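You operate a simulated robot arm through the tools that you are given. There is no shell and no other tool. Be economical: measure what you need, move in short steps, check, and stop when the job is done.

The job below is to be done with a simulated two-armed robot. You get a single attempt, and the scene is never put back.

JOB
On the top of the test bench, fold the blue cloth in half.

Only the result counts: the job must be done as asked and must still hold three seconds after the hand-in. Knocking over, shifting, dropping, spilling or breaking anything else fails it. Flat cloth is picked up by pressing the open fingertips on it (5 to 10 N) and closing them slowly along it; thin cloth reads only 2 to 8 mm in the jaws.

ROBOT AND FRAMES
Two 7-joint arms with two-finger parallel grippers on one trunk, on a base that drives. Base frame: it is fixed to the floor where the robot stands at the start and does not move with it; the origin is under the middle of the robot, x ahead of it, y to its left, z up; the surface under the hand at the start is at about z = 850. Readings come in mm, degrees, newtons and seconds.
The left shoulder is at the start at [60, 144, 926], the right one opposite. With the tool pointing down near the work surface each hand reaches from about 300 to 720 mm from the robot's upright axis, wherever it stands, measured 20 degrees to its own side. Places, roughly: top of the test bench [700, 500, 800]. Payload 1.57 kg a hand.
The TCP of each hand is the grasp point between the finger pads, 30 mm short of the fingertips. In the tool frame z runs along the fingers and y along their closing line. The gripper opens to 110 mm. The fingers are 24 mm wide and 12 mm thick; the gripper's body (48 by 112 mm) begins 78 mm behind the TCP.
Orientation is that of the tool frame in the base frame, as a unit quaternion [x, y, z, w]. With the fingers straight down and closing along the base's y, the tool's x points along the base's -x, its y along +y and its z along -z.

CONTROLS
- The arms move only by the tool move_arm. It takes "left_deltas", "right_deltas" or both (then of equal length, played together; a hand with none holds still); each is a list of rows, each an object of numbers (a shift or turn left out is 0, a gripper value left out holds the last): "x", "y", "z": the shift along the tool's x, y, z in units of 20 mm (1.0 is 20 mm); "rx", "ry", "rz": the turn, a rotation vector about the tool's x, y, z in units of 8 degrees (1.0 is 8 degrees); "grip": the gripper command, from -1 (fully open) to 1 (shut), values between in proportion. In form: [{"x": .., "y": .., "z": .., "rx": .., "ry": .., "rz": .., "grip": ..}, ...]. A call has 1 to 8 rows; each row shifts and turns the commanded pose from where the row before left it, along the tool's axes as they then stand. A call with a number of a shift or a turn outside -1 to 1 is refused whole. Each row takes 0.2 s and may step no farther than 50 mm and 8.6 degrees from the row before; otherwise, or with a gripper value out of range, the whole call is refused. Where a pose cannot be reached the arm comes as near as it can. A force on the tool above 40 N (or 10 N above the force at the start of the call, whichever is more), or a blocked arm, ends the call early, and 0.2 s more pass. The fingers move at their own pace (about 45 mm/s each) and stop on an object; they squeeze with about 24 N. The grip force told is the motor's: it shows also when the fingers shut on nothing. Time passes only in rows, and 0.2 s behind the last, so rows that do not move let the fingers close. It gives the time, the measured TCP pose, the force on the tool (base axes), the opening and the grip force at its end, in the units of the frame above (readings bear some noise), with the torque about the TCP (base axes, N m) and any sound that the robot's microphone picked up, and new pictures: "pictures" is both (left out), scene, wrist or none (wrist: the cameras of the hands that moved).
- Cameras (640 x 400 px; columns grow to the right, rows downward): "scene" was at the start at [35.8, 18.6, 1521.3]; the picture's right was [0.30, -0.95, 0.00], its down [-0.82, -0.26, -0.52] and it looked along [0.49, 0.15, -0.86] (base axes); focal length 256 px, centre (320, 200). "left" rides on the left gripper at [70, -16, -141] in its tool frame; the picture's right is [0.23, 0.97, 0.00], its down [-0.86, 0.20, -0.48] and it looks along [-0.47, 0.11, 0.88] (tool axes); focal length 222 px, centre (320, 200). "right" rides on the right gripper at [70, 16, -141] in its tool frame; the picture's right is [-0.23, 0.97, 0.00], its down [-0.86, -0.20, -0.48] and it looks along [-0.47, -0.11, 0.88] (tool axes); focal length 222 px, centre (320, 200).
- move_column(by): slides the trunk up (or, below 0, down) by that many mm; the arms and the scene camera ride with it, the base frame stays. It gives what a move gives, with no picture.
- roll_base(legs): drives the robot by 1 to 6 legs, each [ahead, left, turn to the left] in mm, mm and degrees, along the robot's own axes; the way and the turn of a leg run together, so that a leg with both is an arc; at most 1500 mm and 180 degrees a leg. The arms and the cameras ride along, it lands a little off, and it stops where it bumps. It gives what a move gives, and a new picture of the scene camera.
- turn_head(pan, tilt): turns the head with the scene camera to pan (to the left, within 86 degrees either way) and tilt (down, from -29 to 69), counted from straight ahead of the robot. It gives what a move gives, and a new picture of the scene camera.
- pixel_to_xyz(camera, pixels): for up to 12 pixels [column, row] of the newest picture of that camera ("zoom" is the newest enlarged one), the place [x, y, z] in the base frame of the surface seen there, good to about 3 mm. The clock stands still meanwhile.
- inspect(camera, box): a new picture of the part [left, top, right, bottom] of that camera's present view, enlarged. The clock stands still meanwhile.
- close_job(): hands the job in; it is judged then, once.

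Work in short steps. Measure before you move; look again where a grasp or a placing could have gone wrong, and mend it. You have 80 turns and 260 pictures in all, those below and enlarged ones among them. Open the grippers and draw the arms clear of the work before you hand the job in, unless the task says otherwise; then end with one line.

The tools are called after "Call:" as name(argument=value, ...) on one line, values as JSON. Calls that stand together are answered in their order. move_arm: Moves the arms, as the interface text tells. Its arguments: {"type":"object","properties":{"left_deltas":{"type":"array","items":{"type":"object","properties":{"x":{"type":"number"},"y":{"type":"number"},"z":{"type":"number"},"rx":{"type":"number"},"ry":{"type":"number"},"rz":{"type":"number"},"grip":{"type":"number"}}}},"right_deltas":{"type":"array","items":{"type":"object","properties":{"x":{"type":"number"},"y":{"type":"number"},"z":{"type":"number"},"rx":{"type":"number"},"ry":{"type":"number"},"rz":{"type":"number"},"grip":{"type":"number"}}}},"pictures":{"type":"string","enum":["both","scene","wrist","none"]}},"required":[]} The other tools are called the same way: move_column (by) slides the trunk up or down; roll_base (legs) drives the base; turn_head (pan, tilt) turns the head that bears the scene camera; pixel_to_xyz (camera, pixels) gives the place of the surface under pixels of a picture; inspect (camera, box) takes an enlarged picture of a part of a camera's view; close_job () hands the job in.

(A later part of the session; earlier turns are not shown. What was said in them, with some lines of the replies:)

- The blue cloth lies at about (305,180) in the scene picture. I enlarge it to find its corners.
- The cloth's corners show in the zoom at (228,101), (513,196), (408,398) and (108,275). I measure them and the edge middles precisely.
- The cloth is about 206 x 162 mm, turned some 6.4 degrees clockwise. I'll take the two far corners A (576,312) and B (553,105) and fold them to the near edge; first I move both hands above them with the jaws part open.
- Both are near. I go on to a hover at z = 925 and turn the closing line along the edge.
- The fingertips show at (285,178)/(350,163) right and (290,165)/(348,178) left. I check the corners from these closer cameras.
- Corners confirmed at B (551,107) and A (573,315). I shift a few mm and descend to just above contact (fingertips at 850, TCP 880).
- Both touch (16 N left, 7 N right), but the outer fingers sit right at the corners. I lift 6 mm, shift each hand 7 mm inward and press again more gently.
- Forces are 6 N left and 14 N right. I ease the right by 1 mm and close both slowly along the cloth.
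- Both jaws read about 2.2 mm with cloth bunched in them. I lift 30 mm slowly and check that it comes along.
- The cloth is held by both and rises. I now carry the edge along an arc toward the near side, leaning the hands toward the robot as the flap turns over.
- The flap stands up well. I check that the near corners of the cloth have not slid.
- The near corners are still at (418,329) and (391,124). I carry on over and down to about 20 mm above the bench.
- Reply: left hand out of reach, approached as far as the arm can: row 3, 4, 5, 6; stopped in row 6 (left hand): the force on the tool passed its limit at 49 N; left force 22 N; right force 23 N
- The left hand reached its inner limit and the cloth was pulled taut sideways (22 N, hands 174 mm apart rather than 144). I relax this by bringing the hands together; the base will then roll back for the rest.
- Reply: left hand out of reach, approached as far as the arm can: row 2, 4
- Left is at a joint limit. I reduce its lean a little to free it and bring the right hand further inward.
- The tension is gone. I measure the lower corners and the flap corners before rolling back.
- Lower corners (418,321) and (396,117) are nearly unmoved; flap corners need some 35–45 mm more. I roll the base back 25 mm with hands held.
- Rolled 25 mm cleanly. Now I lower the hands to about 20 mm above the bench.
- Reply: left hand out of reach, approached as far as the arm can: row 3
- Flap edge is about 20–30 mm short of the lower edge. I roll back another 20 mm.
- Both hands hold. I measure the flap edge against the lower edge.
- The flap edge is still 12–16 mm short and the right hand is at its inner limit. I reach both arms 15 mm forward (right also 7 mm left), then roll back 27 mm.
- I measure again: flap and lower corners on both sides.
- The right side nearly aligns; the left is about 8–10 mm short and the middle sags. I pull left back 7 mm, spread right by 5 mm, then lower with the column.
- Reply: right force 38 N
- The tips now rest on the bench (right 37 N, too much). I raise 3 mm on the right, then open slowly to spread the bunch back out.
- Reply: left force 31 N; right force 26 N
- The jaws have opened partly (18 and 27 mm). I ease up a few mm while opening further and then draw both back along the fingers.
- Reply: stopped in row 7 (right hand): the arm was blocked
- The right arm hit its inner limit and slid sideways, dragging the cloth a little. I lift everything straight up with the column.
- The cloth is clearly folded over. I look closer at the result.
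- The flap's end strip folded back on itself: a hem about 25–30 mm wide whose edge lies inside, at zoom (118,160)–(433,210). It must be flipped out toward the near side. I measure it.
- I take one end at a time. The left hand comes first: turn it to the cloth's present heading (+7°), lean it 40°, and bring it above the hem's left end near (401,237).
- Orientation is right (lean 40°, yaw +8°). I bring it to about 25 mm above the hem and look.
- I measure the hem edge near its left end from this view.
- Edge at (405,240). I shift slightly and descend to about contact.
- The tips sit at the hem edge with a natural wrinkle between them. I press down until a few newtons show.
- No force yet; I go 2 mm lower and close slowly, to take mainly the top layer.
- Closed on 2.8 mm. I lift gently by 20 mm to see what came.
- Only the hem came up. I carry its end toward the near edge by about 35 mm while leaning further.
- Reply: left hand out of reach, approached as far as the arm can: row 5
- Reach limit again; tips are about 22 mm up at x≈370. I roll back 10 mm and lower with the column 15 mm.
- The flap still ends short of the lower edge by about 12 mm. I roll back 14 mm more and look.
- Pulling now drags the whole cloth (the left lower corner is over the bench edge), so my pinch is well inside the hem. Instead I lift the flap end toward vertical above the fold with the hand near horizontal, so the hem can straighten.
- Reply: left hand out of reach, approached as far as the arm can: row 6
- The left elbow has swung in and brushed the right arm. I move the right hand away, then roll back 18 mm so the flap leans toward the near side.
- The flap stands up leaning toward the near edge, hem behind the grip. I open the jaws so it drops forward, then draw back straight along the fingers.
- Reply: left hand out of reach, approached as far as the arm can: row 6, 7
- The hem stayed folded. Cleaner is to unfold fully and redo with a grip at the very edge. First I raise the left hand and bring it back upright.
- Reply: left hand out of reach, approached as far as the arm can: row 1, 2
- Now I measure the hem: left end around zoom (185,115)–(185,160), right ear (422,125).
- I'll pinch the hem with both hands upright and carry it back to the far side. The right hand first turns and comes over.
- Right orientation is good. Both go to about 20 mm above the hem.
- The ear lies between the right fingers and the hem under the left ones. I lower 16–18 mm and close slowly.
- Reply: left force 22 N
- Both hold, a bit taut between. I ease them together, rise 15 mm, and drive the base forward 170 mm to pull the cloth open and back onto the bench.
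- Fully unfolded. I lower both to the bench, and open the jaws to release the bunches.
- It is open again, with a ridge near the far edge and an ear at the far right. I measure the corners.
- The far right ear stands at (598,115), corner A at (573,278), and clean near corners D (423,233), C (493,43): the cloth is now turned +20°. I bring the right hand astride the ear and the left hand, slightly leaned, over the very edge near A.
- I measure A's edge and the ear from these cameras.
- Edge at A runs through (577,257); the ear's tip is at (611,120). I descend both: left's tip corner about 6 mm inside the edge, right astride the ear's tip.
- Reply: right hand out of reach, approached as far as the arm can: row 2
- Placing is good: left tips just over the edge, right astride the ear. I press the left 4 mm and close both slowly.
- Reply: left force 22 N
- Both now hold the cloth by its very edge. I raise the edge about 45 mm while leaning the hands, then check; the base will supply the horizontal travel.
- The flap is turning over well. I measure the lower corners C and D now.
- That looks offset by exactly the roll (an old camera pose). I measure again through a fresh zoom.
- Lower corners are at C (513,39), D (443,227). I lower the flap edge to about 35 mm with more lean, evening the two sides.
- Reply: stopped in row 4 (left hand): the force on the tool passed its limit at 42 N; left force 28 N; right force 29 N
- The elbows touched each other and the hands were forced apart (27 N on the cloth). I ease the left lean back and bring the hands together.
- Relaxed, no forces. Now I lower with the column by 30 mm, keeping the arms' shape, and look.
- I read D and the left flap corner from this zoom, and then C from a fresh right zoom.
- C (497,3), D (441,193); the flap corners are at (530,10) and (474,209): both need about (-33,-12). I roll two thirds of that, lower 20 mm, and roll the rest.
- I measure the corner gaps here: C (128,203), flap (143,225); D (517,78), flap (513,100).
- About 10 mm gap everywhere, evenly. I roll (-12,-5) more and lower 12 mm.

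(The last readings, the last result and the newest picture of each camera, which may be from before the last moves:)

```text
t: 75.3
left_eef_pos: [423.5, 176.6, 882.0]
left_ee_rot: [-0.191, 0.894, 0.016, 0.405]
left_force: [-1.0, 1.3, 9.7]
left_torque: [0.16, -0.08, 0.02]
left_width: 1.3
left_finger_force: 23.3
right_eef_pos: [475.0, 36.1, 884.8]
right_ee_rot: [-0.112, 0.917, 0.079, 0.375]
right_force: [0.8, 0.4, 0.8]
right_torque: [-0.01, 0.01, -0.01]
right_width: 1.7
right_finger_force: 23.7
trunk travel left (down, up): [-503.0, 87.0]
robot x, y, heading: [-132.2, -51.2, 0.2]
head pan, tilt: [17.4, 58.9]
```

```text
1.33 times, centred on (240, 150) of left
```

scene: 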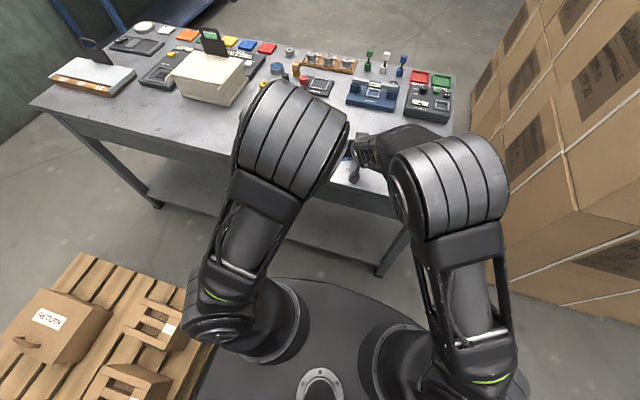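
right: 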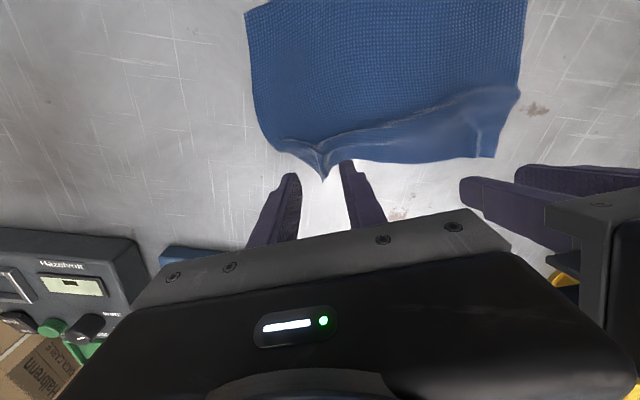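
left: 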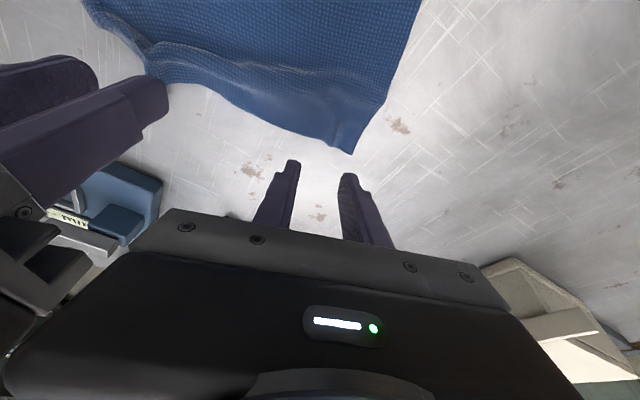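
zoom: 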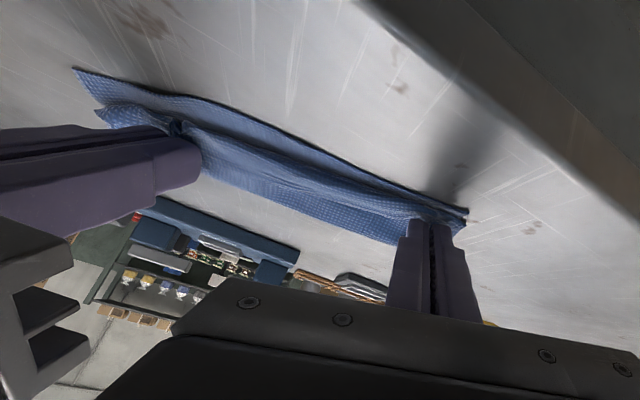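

The tips now rest near the lower edge with a gap of only a few mm. I open slowly and then lift straight up with the column.

Call:
move_arm(left_deltas=[{"grip": 0.9}, {"grip": 0.75}, {"grip": 0.6}, {"grip": 0.45}, {"grip": 0.35}, {}], right_deltas=[{"grip": 0.9}, {"grip": 0.75}, {"grip": 0.6}, {"grip": 0.45}, {"grip": 0.35}, {}], pictures="none")

Call:
move_column(by=80)

Call:
inspect(camera="right", box=[160, 0, 640, 300])

Call:
inspect(camera="left", box=[0, 0, 480, 300])

```text
t: 76.7
left_eef_pos: [424.3, 175.7, 883.4]
left_ee_rot: [-0.19, 0.893, 0.017, 0.407]
left_force: [3.7, -4.0, 26.2]
left_torque: [0.54, -0.25, -0.09]
left_width: 29.3
left_finger_force: 0.0
right_eef_pos: [475.1, 34.6, 885.7]
right_ee_rot: [-0.113, 0.916, 0.078, 0.377]
right_force: [0.2, 0.2, 0.6]
right_torque: [-0.04, 0.02, 0.01]
right_width: 35.8
right_finger_force: 0.1
trunk travel left (down, up): [-503.0, 87.0]
robot x, y, heading: [-136.1, -47.4, 0.1]
head pan, tilt: [17.4, 58.9]
```

```text
t: 77.8
left_eef_pos: [422.9, 177.5, 960.7]
left_ee_rot: [-0.19, 0.894, 0.017, 0.404]
left_force: [-0.2, -0.1, 0.0]
left_torque: [0.01, 0.01, 0.0]
left_width: 35.6
left_finger_force: 0.1
right_eef_pos: [475.4, 35.3, 965.1]
right_ee_rot: [-0.112, 0.917, 0.078, 0.375]
right_force: [-0.4, 0.4, 0.2]
right_torque: [0.0, -0.01, 0.05]
right_width: 35.9
right_finger_force: 0.0
trunk travel left (down, up): [-583.0, 7.0]
robot x, y, heading: [-136.0, -46.9, 0.3]
head pan, tilt: [17.4, 58.9]
```

```text
1.33 times, centred on (400, 150) of right
```

zoom: 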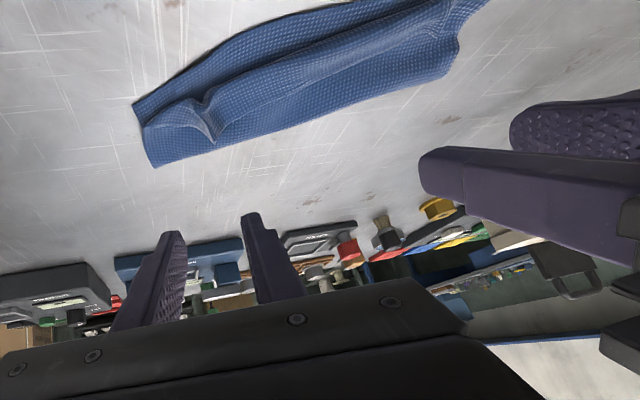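

```text
1.33 times, centred on (240, 150) of left
```

zoom: 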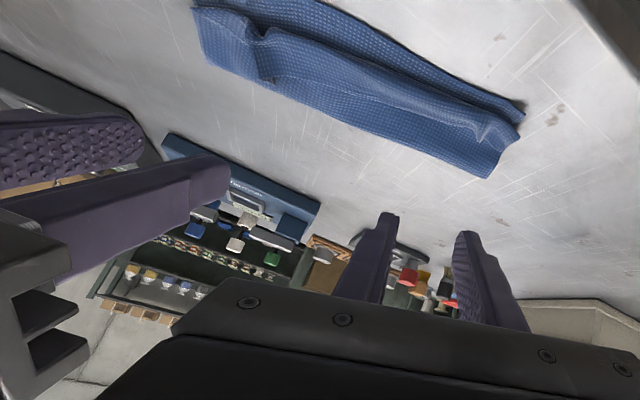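

Free. I draw the arms apart and upright and view from above.

Call:
move_arm(left_deltas=[{"y": 1, "ry": 0.8}, {"y": 1, "ry": 0.8}, {"y": 1, "ry": 0.8}, {"y": 1, "ry": 0.8}, {"y": 1, "ry": 0.8}, {"y": 1, "ry": 0.8}, {"ry": 0.8}, {}], right_deltas=[{"y": -1, "ry": 0.7}, {"y": -1, "ry": 0.7}, {"y": -1, "ry": 0.7}, {"y": -1, "ry": 0.7}, {"y": -1, "ry": 0.7}, {"y": -1, "ry": 0.7}, {"ry": 0.7}, {}], pictures="scene")

Call:
inspect(camera="scene", box=[288, 130, 400, 200])

```text
t: 79.6
left_eef_pos: [381.6, 287.4, 946.8]
left_ee_rot: [-0.182, 0.981, -0.057, 0.032]
left_force: [-0.4, 0.6, -0.6]
left_torque: [0.0, 0.01, 0.0]
left_width: 35.9
left_finger_force: 0.0
right_eef_pos: [507.2, -81.2, 959.0]
right_ee_rot: [-0.132, 0.99, 0.034, 0.046]
right_force: [-0.4, 0.5, -0.4]
right_torque: [-0.01, -0.03, 0.02]
right_width: 35.8
right_finger_force: 0.0
trunk travel left (down, up): [-583.0, 7.0]
robot x, y, heading: [-135.1, -48.5, -0.0]
head pan, tilt: [17.4, 58.9]
```

scene: 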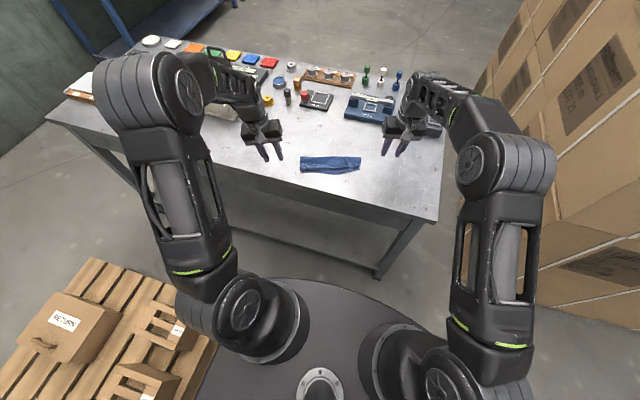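

```text
5.71 times, centred on (344, 165) of scene
```

zoom: 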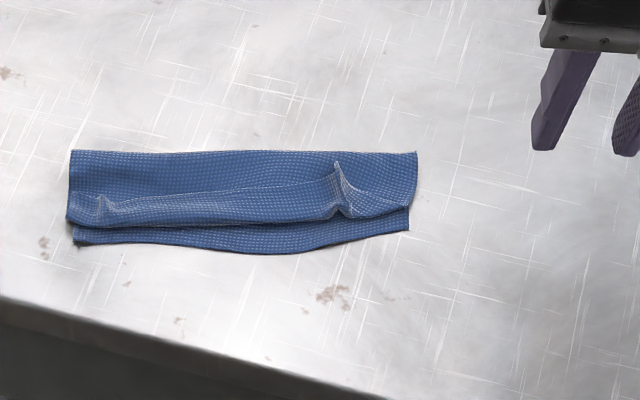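

A hem of about 20 mm is again turned back, since the flap wasn't pulled out taut before release. I regrip the hem's free edge (ear at right, edge at left) and pull it out to full length. Measuring first.

Call:
pixel_to_xyz(camera="zoom", pixels=[[72, 195], [100, 198], [140, 200], [200, 193], [310, 182], [337, 165], [345, 190], [70, 152], [413, 156], [78, 238], [406, 225], [345, 215]])

```text
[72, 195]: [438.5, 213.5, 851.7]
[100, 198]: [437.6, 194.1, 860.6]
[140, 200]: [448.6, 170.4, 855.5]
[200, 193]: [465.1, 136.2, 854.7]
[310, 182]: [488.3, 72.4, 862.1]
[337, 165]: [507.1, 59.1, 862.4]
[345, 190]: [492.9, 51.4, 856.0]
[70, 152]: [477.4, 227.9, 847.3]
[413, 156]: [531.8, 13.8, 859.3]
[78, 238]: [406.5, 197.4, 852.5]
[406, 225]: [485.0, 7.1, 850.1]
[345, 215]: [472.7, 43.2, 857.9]
```

I bring the left hand above the hem edge near (440,185) and the right above the ear at (505,58), correcting their slight side tilt.

Call:
move_arm(left_deltas=[{"rx": -0.8}, {"x": -0.15, "y": -0.97, "z": 0.28}, {"x": -0.15, "y": -0.97, "z": 0.28}, {"x": -0.15, "y": -0.97, "z": 0.28}, {"x": -0.15, "y": -0.97, "z": 0.28}, {"x": -0.15, "y": -0.97, "z": 0.28, "ry": -0.5}, {"x": -0.15, "y": -0.97, "z": 0.28, "ry": -0.5}, {"ry": -0.5}], right_deltas=[{"rx": 0.48, "rz": -0.6}, {"x": -0.325, "y": 0.936, "z": 0.335}, {"x": -0.325, "y": 0.936, "z": 0.335}, {"x": -0.325, "y": 0.936, "z": 0.335}, {"x": -0.325, "y": 0.936, "z": 0.335}, {"x": -0.325, "y": 0.936, "z": 0.335}, {"x": -0.325, "y": 0.936, "z": 0.335}, {"x": -0.325, "y": 0.936, "z": 0.335}], pictures="wrist")

Call:
inspect(camera="left", box=[140, 60, 400, 222])

Call:
inspect(camera="right", box=[220, 60, 480, 222])

```text
t: 81.4
left_eef_pos: [443.5, 188.0, 915.3]
left_ee_rot: [-0.183, 0.975, 0.017, 0.125]
left_force: [-0.8, -1.1, 0.5]
left_torque: [-0.02, 0.0, 0.0]
left_width: 35.7
left_finger_force: 0.1
right_eef_pos: [511.0, 59.7, 913.3]
right_ee_rot: [-0.171, 0.984, 0.0, 0.052]
right_force: [0.5, 0.1, 0.1]
right_torque: [-0.02, 0.01, 0.01]
right_width: 35.7
right_finger_force: 0.1
trunk travel left (down, up): [-583.0, 7.0]
robot x, y, heading: [-134.1, -50.4, 0.2]
head pan, tilt: [17.4, 58.9]
```

right: 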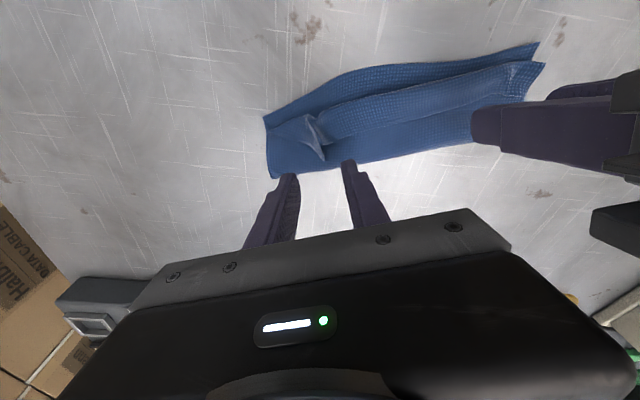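
left: 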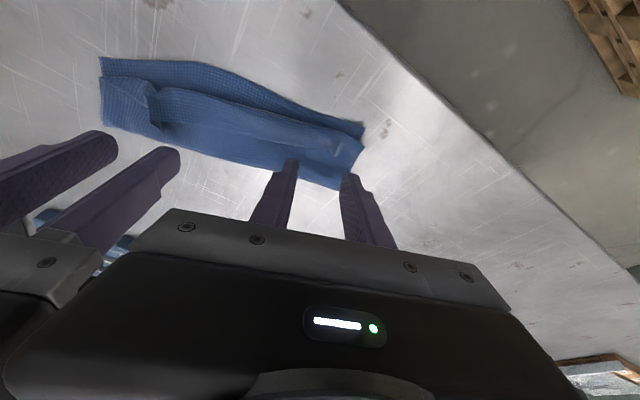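

```text
2.46 times, centred on (270, 141) of left
```

zoom: 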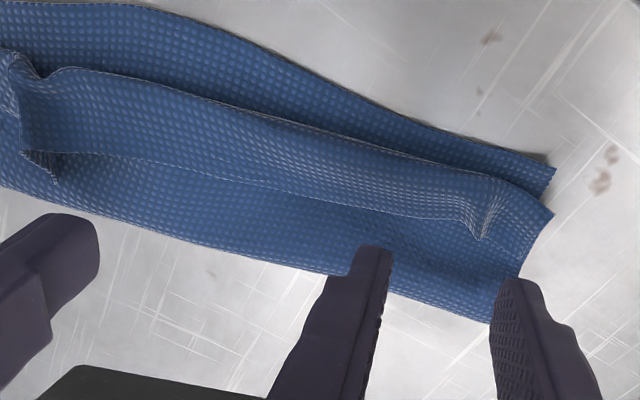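

```text
2.46 times, centred on (350, 141) of right
```

zoom: 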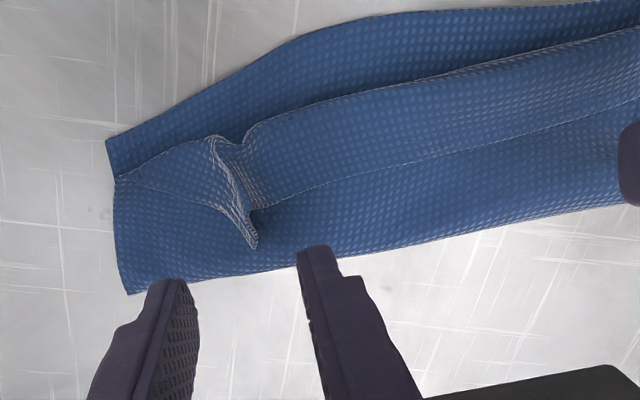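

I measure the hem edge and ear in these fresh views.

Call:
pixel_to_xyz(camera="left", pixels=[[349, 165], [335, 155], [328, 147], [310, 144], [295, 142]])

Call:
pixel_to_xyz(camera="right", pixels=[[323, 158], [320, 150], [315, 140], [308, 118], [267, 118], [272, 178]])

```text
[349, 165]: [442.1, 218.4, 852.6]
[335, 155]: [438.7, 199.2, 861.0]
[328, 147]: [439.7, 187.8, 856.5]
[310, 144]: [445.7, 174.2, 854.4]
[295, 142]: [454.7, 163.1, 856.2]
```

```text
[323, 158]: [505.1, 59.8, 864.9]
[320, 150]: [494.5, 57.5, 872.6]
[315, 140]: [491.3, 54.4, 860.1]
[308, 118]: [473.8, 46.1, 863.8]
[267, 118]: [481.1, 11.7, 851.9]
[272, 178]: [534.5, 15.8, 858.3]
```

I descend onto the left earlet and the right ear, close slowly, and lift 25 mm.

Call:
move_arm(left_deltas=[{"x": 0.2, "y": 0.25, "z": 0.45}, {"x": 0.2, "y": 0.26, "z": 0.55}, {"x": 0.14, "z": 0.46}, {"grip": 0.5}, {"grip": 0.63}, {"grip": 0.76}, {"grip": 0.9}, {"grip": 1}], right_deltas=[{"x": 0.3, "y": 0.12, "z": 0.3}, {"x": 0.3, "z": 0.5}, {"x": 0.08, "z": 0.49}, {"grip": 0.5}, {"grip": 0.63}, {"grip": 0.76}, {"grip": 0.9}, {"grip": 1}], pictures="none")

Call:
move_arm(left_deltas=[{}, {"x": -0.1, "z": -0.4}, {"x": -0.1, "z": -0.4}, {"x": -0.1, "z": -0.4}], right_deltas=[{}, {"z": -0.4}, {"z": -0.4}, {"z": -0.4}], pictures="none")

Call:
inspect(camera="left", box=[0, 0, 480, 300])

Call:
inspect(camera="right", box=[160, 0, 640, 300])

```text
t: 83.2
left_eef_pos: [436.1, 192.9, 885.9]
left_ee_rot: [-0.183, 0.975, 0.017, 0.125]
left_force: [-0.3, -1.4, 10.4]
left_torque: [-0.05, 0.03, -0.03]
left_width: 5.3
left_finger_force: 23.7
right_eef_pos: [498.9, 57.2, 888.4]
right_ee_rot: [-0.172, 0.984, 0.001, 0.052]
right_force: [0.0, -0.7, 0.5]
right_torque: [-0.01, -0.01, -0.01]
right_width: 1.4
right_finger_force: 17.2
trunk travel left (down, up): [-583.0, 7.0]
robot x, y, heading: [-138.7, -50.2, 0.4]
head pan, tilt: [17.4, 58.9]
```

```text
t: 84.2
left_eef_pos: [435.0, 194.2, 907.0]
left_ee_rot: [-0.184, 0.975, 0.018, 0.124]
left_force: [0.2, 0.3, -0.1]
left_torque: [0.01, 0.02, 0.0]
left_width: 4.1
left_finger_force: 23.7
right_eef_pos: [496.7, 58.4, 911.2]
right_ee_rot: [-0.171, 0.984, 0.001, 0.052]
right_force: [0.5, 0.0, -0.9]
right_torque: [-0.02, 0.02, 0.0]
right_width: 1.1
right_finger_force: 22.8
trunk travel left (down, up): [-583.0, 7.0]
robot x, y, heading: [-136.4, -45.9, 0.3]
head pan, tilt: [17.4, 58.9]
```

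```text
1.33 times, centred on (240, 150) of left
```

zoom: 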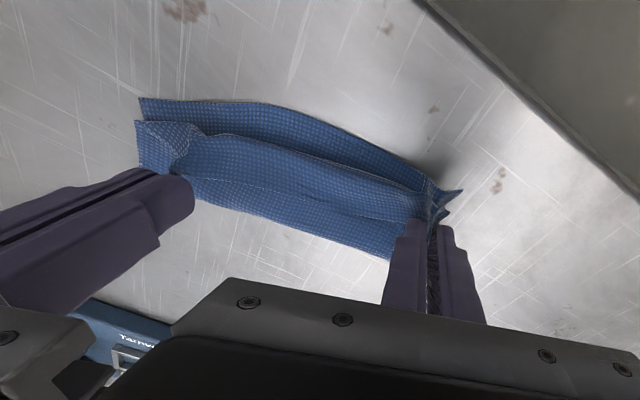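

```text
1.33 times, centred on (400, 150) of right
```

zoom: 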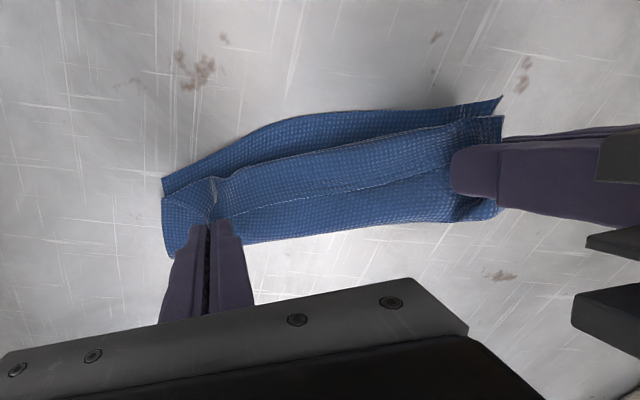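

The left took several layers (4 mm), so I lower and release it; the right seems to hold just the ear's tip (1.1 mm). I carry that corner B over toward C (481,12).

Call:
move_arm(left_deltas=[{"x": 0.1, "z": 0.38}, {"x": 0.1, "z": 0.38}, {"x": 0.06, "z": 0.25}, {"grip": 0.8}, {"grip": 0.6}, {"grip": 0.4}, {"x": -0.1, "z": -0.5}, {"x": -0.1, "z": -0.6}], right_deltas=[{"z": -0.4}, {"z": -0.4}, {"x": 0.36, "y": -0.34}, {"x": 0.36, "y": -0.34}, {"x": 0.36, "y": -0.34}, {"x": 0.36, "y": -0.34}, {"x": 0.36, "y": -0.34}, {"x": 0.36, "y": -0.34}], pictures="none")

Call:
inspect(camera="right", box=[160, 0, 640, 300])

Call:
inspect(camera="left", box=[0, 0, 480, 300])

```text
t: 86.0
left_eef_pos: [432.0, 194.4, 910.8]
left_ee_rot: [-0.183, 0.975, 0.017, 0.125]
left_force: [-0.6, 0.1, 0.7]
left_torque: [0.0, -0.01, 0.01]
left_width: 33.0
left_finger_force: 0.1
right_eef_pos: [469.7, 2.4, 923.1]
right_ee_rot: [-0.172, 0.984, 0.001, 0.053]
right_force: [-0.1, -0.7, 0.2]
right_torque: [0.0, -0.01, -0.02]
right_width: 1.3
right_finger_force: 23.2
trunk travel left (down, up): [-583.0, 7.0]
robot x, y, heading: [-138.3, -50.9, 0.2]
head pan, tilt: [17.4, 58.9]
```

```text
1.33 times, centred on (400, 150) of right
```

zoom: 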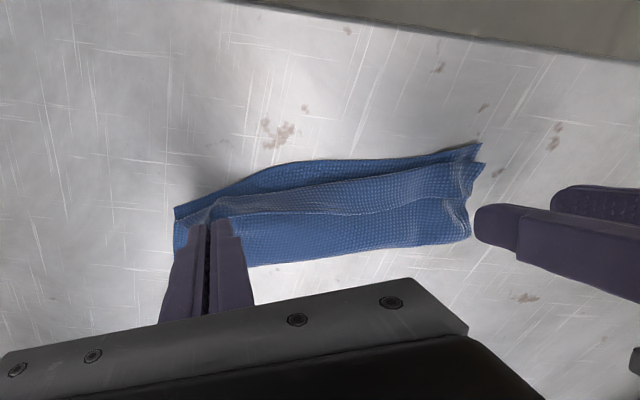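

```text
1.33 times, centred on (240, 150) of left
```

zoom: 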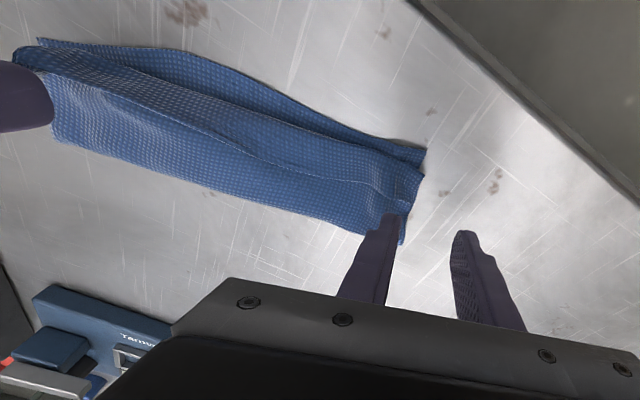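

The right corner has been carried over to C. I lower it onto the bench and keep holding it, and measure the hem edge at the left end for a lighter pinch.

Call:
move_arm(right_deltas=[{"x": 0.17, "z": 0.6}, {"x": 0.17, "z": 0.6}, {"x": 0.16, "z": 0.55}, {}], left_deltas=[{}, {}, {}, {}], pictures="none")

Call:
inspect(camera="left", box=[140, 60, 400, 222])

Call:
pixel_to_xyz(camera="zoom", pixels=[[395, 225], [360, 205], [320, 195], [420, 190], [425, 160], [400, 270], [340, 160]])

```text
t: 87.0
left_eef_pos: [432.6, 195.3, 910.1]
left_ee_rot: [-0.183, 0.975, 0.017, 0.125]
left_force: [-0.2, -1.3, -0.7]
left_torque: [-0.03, 0.01, 0.04]
left_width: 33.0
left_finger_force: 0.0
right_eef_pos: [463.6, 1.8, 887.0]
right_ee_rot: [-0.171, 0.984, 0.0, 0.053]
right_force: [0.5, -0.8, 1.4]
right_torque: [0.0, 0.0, 0.01]
right_width: 1.4
right_finger_force: 23.0
trunk travel left (down, up): [-583.0, 7.0]
robot x, y, heading: [-135.4, -48.1, -0.0]
head pan, tilt: [17.4, 58.9]
```

```text
2.46 times, centred on (270, 141) of left
```

zoom: 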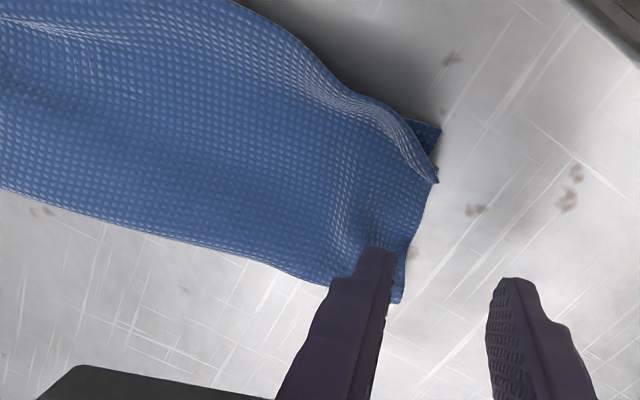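

```text
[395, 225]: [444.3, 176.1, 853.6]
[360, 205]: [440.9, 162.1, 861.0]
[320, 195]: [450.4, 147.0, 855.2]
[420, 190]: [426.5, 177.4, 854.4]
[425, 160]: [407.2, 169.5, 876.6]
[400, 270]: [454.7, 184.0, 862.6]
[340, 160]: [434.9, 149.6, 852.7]
```

Pulling the corner over unrolled the whole hem: the flap now covers the lower layer. I open the right gripper gently, rise straight up and look from above.

Call:
move_arm(right_deltas=[{"z": 0.1}, {"grip": 0.8}, {"grip": 0.6}, {"grip": 0.4}, {}, {"z": -0.7}, {"z": -1}, {"z": -1}], left_deltas=[{}, {}, {}, {}, {}, {"z": -0.8}, {"z": -1}, {"z": -1}], pictures="none")

Call:
move_arm(right_deltas=[{"y": -1}, {"y": -1}, {"y": -1}, {"y": -1}, {}], left_deltas=[{"y": 1}, {"y": 1}, {"y": 1}, {"y": 1}, {"y": 1}], pictures="wrist")

Call:
inspect(camera="scene", box=[288, 130, 400, 200])

Call:
pixel_to_xyz(camera="zoom", pixels=[[70, 152], [413, 156], [78, 238], [406, 225]])

```text
t: 88.8
left_eef_pos: [419.8, 190.2, 963.8]
left_ee_rot: [-0.184, 0.975, 0.018, 0.125]
left_force: [-0.2, 0.5, 0.2]
left_torque: [0.02, -0.02, -0.01]
left_width: 32.8
left_finger_force: 0.0
right_eef_pos: [457.1, -0.7, 941.3]
right_ee_rot: [-0.173, 0.984, 0.001, 0.052]
right_force: [-0.4, 0.0, 0.3]
right_torque: [-0.05, 0.0, 0.01]
right_width: 32.9
right_finger_force: 0.0
trunk travel left (down, up): [-583.0, 7.0]
robot x, y, heading: [-138.4, -49.6, 0.1]
head pan, tilt: [17.4, 58.9]
```

```text
t: 90.0
left_eef_pos: [383.8, 283.6, 961.6]
left_ee_rot: [-0.184, 0.975, 0.018, 0.124]
left_force: [0.6, 0.5, 0.2]
left_torque: [-0.04, 0.01, 0.0]
left_width: 33.0
left_finger_force: 0.0
right_eef_pos: [485.1, -74.6, 942.4]
right_ee_rot: [-0.171, 0.984, 0.0, 0.052]
right_force: [0.2, -0.4, 0.2]
right_torque: [-0.01, -0.01, -0.01]
right_width: 33.0
right_finger_force: 0.1
trunk travel left (down, up): [-583.0, 7.0]
robot x, y, heading: [-137.3, -46.9, 0.4]
head pan, tilt: [17.4, 58.9]
```

right: 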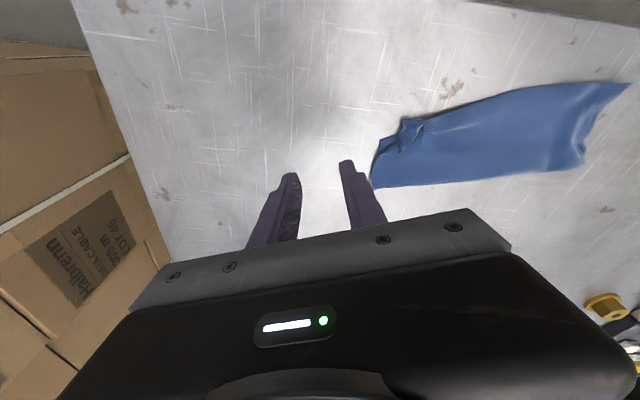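
left: 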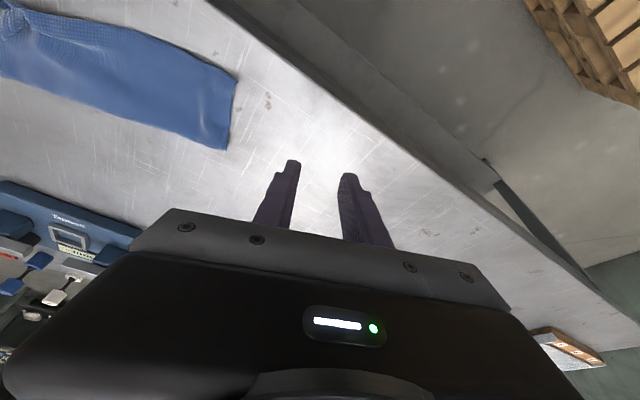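

```text
5.71 times, centred on (344, 165) of scene
```

zoom: 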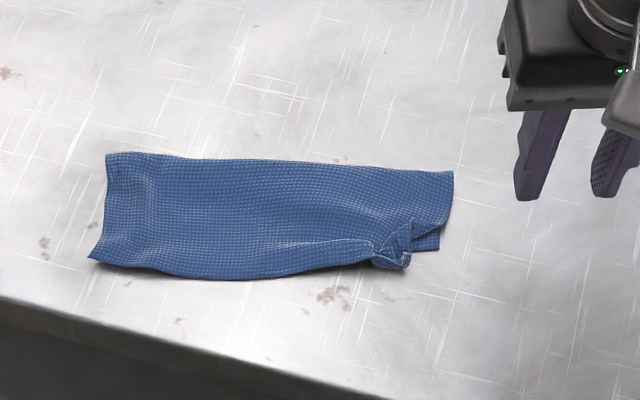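

```text
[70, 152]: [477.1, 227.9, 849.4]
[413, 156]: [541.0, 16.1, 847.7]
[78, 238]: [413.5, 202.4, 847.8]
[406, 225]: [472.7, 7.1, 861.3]
```

Nearly done: the flap matches along the left and middle; only corner B is crumpled at zoom (390,245), inside C at (438,248). I look closely to pull it out.

Call:
inspect(camera="scene", box=[344, 158, 376, 182])

Call:
pixel_to_xyz(camera="zoom", pixels=[[160, 220], [120, 270], [200, 240], [210, 285], [330, 235], [350, 290], [380, 120], [60, 230]])

Call:
inspect(camera="right", box=[340, 80, 500, 200])

```text
16.00 times, centred on (360, 170) of scene
```

zoom: 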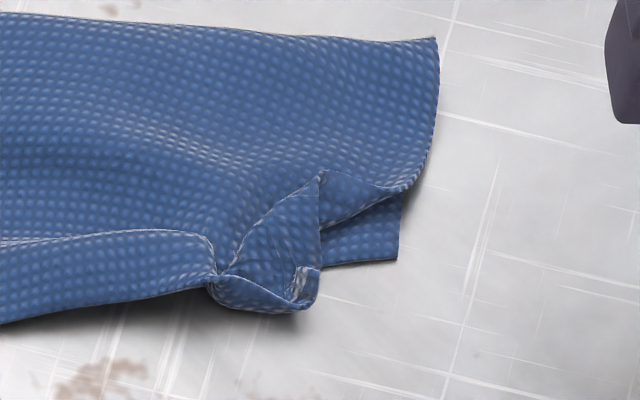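

```text
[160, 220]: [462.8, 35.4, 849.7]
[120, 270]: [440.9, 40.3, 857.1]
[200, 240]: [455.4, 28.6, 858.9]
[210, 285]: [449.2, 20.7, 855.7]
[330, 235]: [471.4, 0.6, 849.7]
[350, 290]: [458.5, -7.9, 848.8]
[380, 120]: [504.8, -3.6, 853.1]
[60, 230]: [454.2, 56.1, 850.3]
```

```text
3.33 times, centred on (420, 140) of right
```

zoom: 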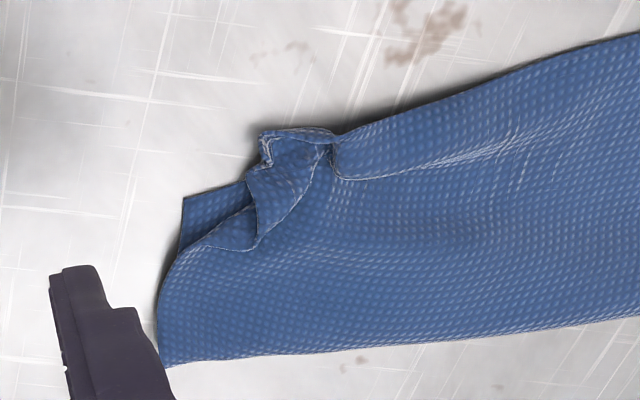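

B lies about 20 mm from C, with a small turned-in pleat. I bring the right hand above that lump at about (455,4).

Call:
move_arm(right_deltas=[{"y": 0.84, "grip": 0.5}, {"y": 0.84}, {"y": 0.84}, {"y": 0.84, "z": 0.4}, {"x": 0.12, "y": 0.84, "z": 0.6}, {"x": 0.2, "z": 0.8}, {}], pictures="wrist")

Call:
inspect(camera="right", box=[220, 80, 420, 205])

Call:
pixel_to_xyz(camera="zoom", pixels=[[320, 200], [280, 180], [250, 190], [300, 150], [350, 180]])

```text
t: 91.6
left_eef_pos: [383.2, 283.6, 962.5]
left_ee_rot: [-0.183, 0.975, 0.017, 0.125]
left_force: [0.4, 0.1, 0.0]
left_torque: [0.0, -0.02, -0.01]
left_width: 33.0
left_finger_force: 0.1
right_eef_pos: [454.1, 2.8, 903.0]
right_ee_rot: [-0.172, 0.984, 0.0, 0.053]
right_force: [0.4, -0.9, -0.1]
right_torque: [0.01, 0.02, 0.03]
right_width: 27.7
right_finger_force: 0.0
trunk travel left (down, up): [-583.0, 7.0]
robot x, y, heading: [-136.3, -53.1, 0.4]
head pan, tilt: [17.4, 58.9]
```

right: 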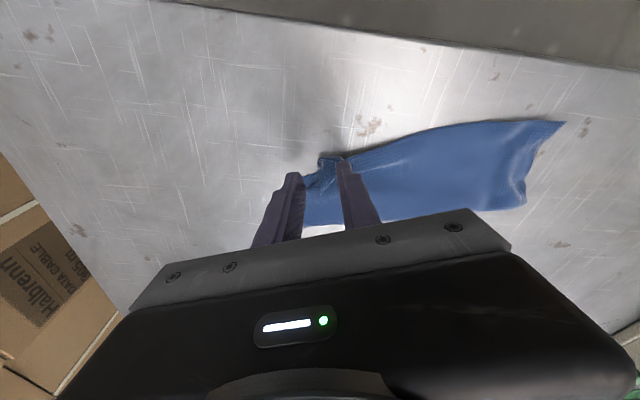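

```text
3.20 times, centred on (320, 142) of right
```

zoom: 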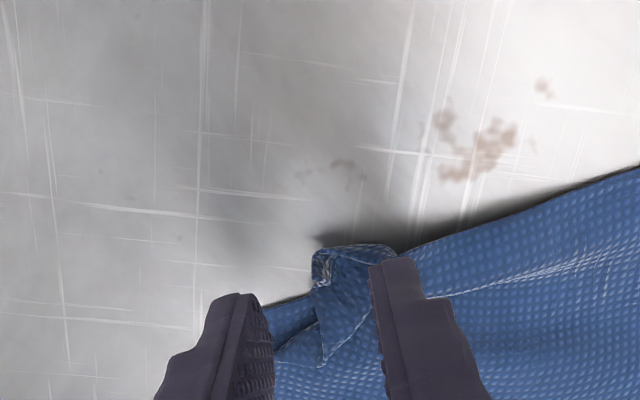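

```text
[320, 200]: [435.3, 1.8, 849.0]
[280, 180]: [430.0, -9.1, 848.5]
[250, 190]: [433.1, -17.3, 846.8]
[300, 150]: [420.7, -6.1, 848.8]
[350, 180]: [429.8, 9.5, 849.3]
```

The lump is between the fingers, slightly nearer. I descend with a 6 mm shift, close, lift 10 mm and draw it 18 mm toward C.

Call:
move_arm(right_deltas=[{"x": 0.2, "z": 0.4}, {"x": 0.19, "z": 0.42}, {"grip": 0.6}, {"grip": 0.7}, {"grip": 0.8}, {"grip": 0.9}, {"grip": 1}, {}], pictures="none")

Call:
move_arm(right_deltas=[{"z": -0.3}, {"z": -0.2, "y": -0.2}, {"y": -0.25}, {"y": -0.25}, {"y": -0.2}, {}], pictures="none")

Call:
inspect(camera="right", box=[220, 80, 420, 205])

Call:
inspect(camera="scene", box=[288, 130, 400, 200])

```text
t: 93.4
left_eef_pos: [383.8, 283.2, 962.2]
left_ee_rot: [-0.183, 0.975, 0.017, 0.124]
left_force: [0.3, 0.3, -0.6]
left_torque: [-0.02, -0.03, -0.01]
left_width: 33.0
left_finger_force: 0.1
right_eef_pos: [448.5, 0.1, 885.0]
right_ee_rot: [-0.171, 0.984, 0.0, 0.052]
right_force: [0.1, -0.1, 2.1]
right_torque: [0.01, -0.01, -0.04]
right_width: 1.9
right_finger_force: 23.9
trunk travel left (down, up): [-583.0, 7.0]
robot x, y, heading: [-135.3, -51.4, 0.4]
head pan, tilt: [17.4, 58.9]
```

```text
t: 94.8
left_eef_pos: [385.1, 283.9, 964.1]
left_ee_rot: [-0.183, 0.975, 0.017, 0.124]
left_force: [0.4, -0.1, -0.8]
left_torque: [0.02, -0.01, -0.01]
left_width: 33.2
left_finger_force: 0.1
right_eef_pos: [454.2, -17.4, 895.9]
right_ee_rot: [-0.171, 0.984, 0.0, 0.052]
right_force: [-0.9, 0.0, 0.1]
right_torque: [-0.01, 0.01, 0.0]
right_width: 1.7
right_finger_force: 23.3
trunk travel left (down, up): [-583.0, 7.0]
robot x, y, heading: [-136.6, -49.9, 0.3]
head pan, tilt: [17.4, 58.9]
```

```text
3.20 times, centred on (320, 142) of right
```

zoom: 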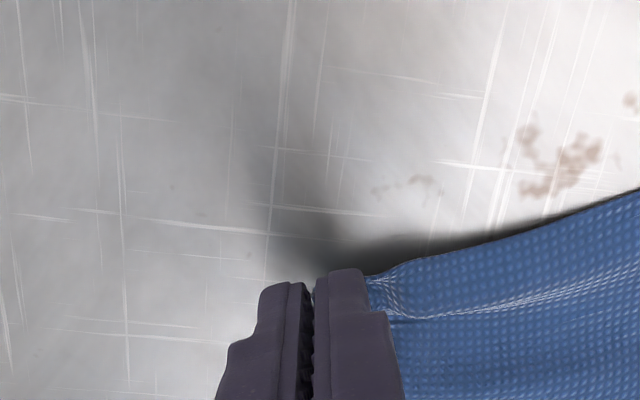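

```text
5.71 times, centred on (344, 165) of scene
```

zoom: 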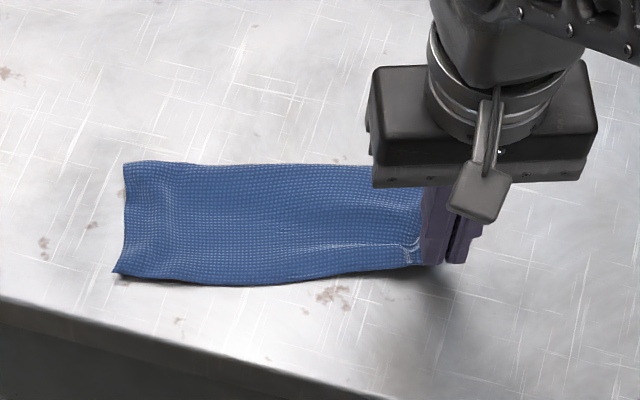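

The corner is drawn out nicely. I lower it, open slowly, rise and move clear.

Call:
move_arm(right_deltas=[{"z": 0.3}, {"z": 0.2}, {"grip": 0.85}, {"grip": 0.7}, {"grip": 0.5}, {"z": -0.5}, {"z": -1}, {"z": -1}], pictures="none")

Call:
move_arm(right_deltas=[{"z": -0.5}, {"y": -1}, {"y": -1}, {"y": -1}, {"y": -1}, {"y": -1}], pictures="wrist")

Call:
inspect(camera="scene", box=[288, 130, 400, 200])

Call:
inspect(camera="scene", box=[344, 158, 384, 188])

```text
t: 96.6
left_eef_pos: [383.8, 283.1, 963.1]
left_ee_rot: [-0.184, 0.975, 0.018, 0.125]
left_force: [0.6, 0.0, 0.0]
left_torque: [-0.01, 0.02, 0.01]
left_width: 33.2
left_finger_force: 0.1
right_eef_pos: [447.5, -17.1, 936.5]
right_ee_rot: [-0.171, 0.984, 0.0, 0.051]
right_force: [-0.1, 0.0, -0.3]
right_torque: [0.0, 0.02, 0.02]
right_width: 27.3
right_finger_force: 0.1
trunk travel left (down, up): [-583.0, 7.0]
robot x, y, heading: [-130.6, -48.7, 0.3]
head pan, tilt: [17.4, 58.9]
```

```text
t: 98.0
left_eef_pos: [384.7, 282.7, 962.6]
left_ee_rot: [-0.183, 0.975, 0.017, 0.124]
left_force: [0.3, -0.2, -0.7]
left_torque: [-0.01, 0.01, 0.01]
left_width: 33.0
left_finger_force: 0.1
right_eef_pos: [482.3, -111.3, 947.3]
right_ee_rot: [-0.171, 0.984, 0.001, 0.053]
right_force: [0.8, -0.8, -0.5]
right_torque: [-0.01, 0.02, -0.02]
right_width: 27.4
right_finger_force: 0.0
trunk travel left (down, up): [-583.0, 7.0]
robot x, y, heading: [-136.7, -46.0, 0.1]
head pan, tilt: [17.4, 58.9]
```

right: 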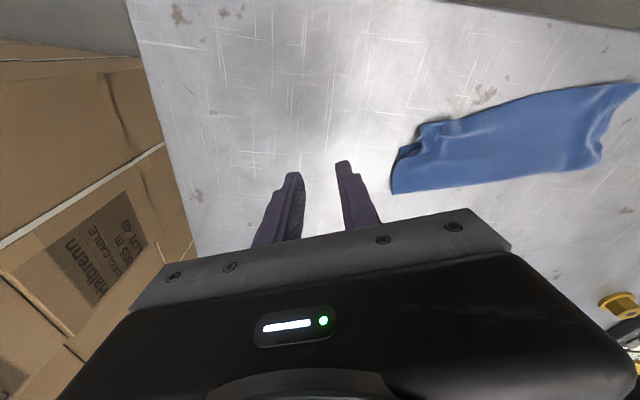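

```text
5.71 times, centred on (344, 165) of scene
```

zoom: 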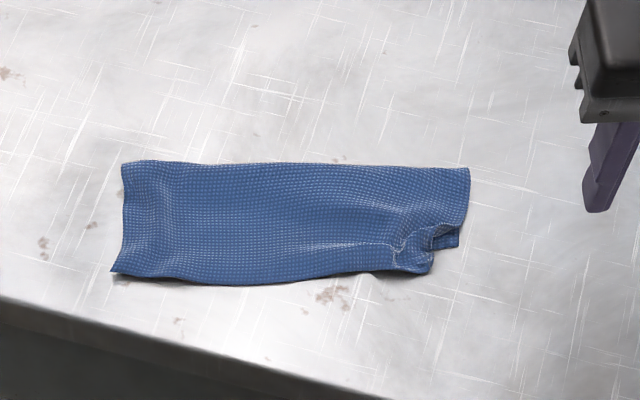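

```text
13.33 times, centred on (364, 173) of scene
5 turns are left
```

zoom: 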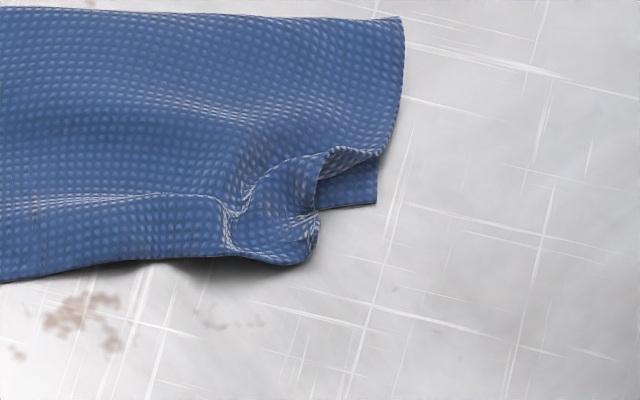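

The cloth lies folded in half; corner B is within about 15 mm of C, the other edges coincide. With few turns left I open both grippers and raise the arms clear.

Call:
move_arm(left_deltas=[{"z": -0.8, "grip": -0.5}, {"z": -0.8}, {"z": -0.8}, {"y": 0.8}, {}], right_deltas=[{"z": -0.8, "grip": -0.5}, {"z": -0.8}, {"z": -0.8}, {"y": -0.8}, {}], pictures="scene")

```text
t: 99.2
left_eef_pos: [367.1, 292.2, 1008.0]
left_ee_rot: [-0.183, 0.975, 0.018, 0.126]
left_force: [0.3, 0.3, 0.5]
left_torque: [-0.01, 0.02, -0.01]
left_width: 82.3
left_finger_force: 0.1
right_eef_pos: [483.4, -127.9, 995.7]
right_ee_rot: [-0.17, 0.984, 0.0, 0.052]
right_force: [-0.6, -0.7, 0.3]
right_torque: [0.01, -0.04, 0.0]
right_width: 82.9
right_finger_force: 0.0
trunk travel left (down, up): [-583.0, 7.0]
robot x, y, heading: [-135.1, -52.0, 0.1]
head pan, tilt: [17.4, 58.9]
4 turns are left
```

scene: 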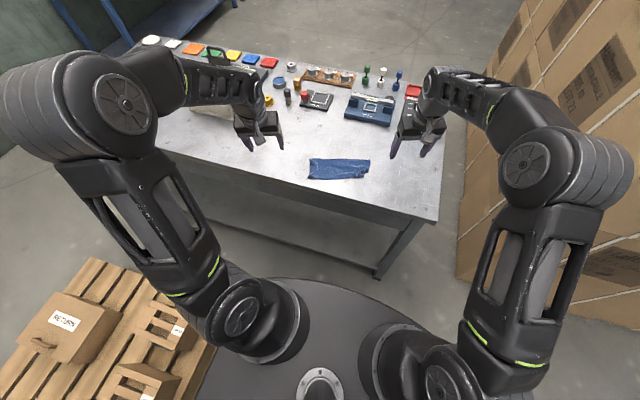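

Arms are clear, grippers open and the cloth lies folded on the bench with nothing else disturbed. I hand in.

Call:
close_job()

```text
The job is handed in.
```

The blue cloth is folded in half on the test bench, but not perfectly: one corner is slightly crumpled and sits about 15 mm from the corner it should meet; nothing else on the bench looked disturbed.
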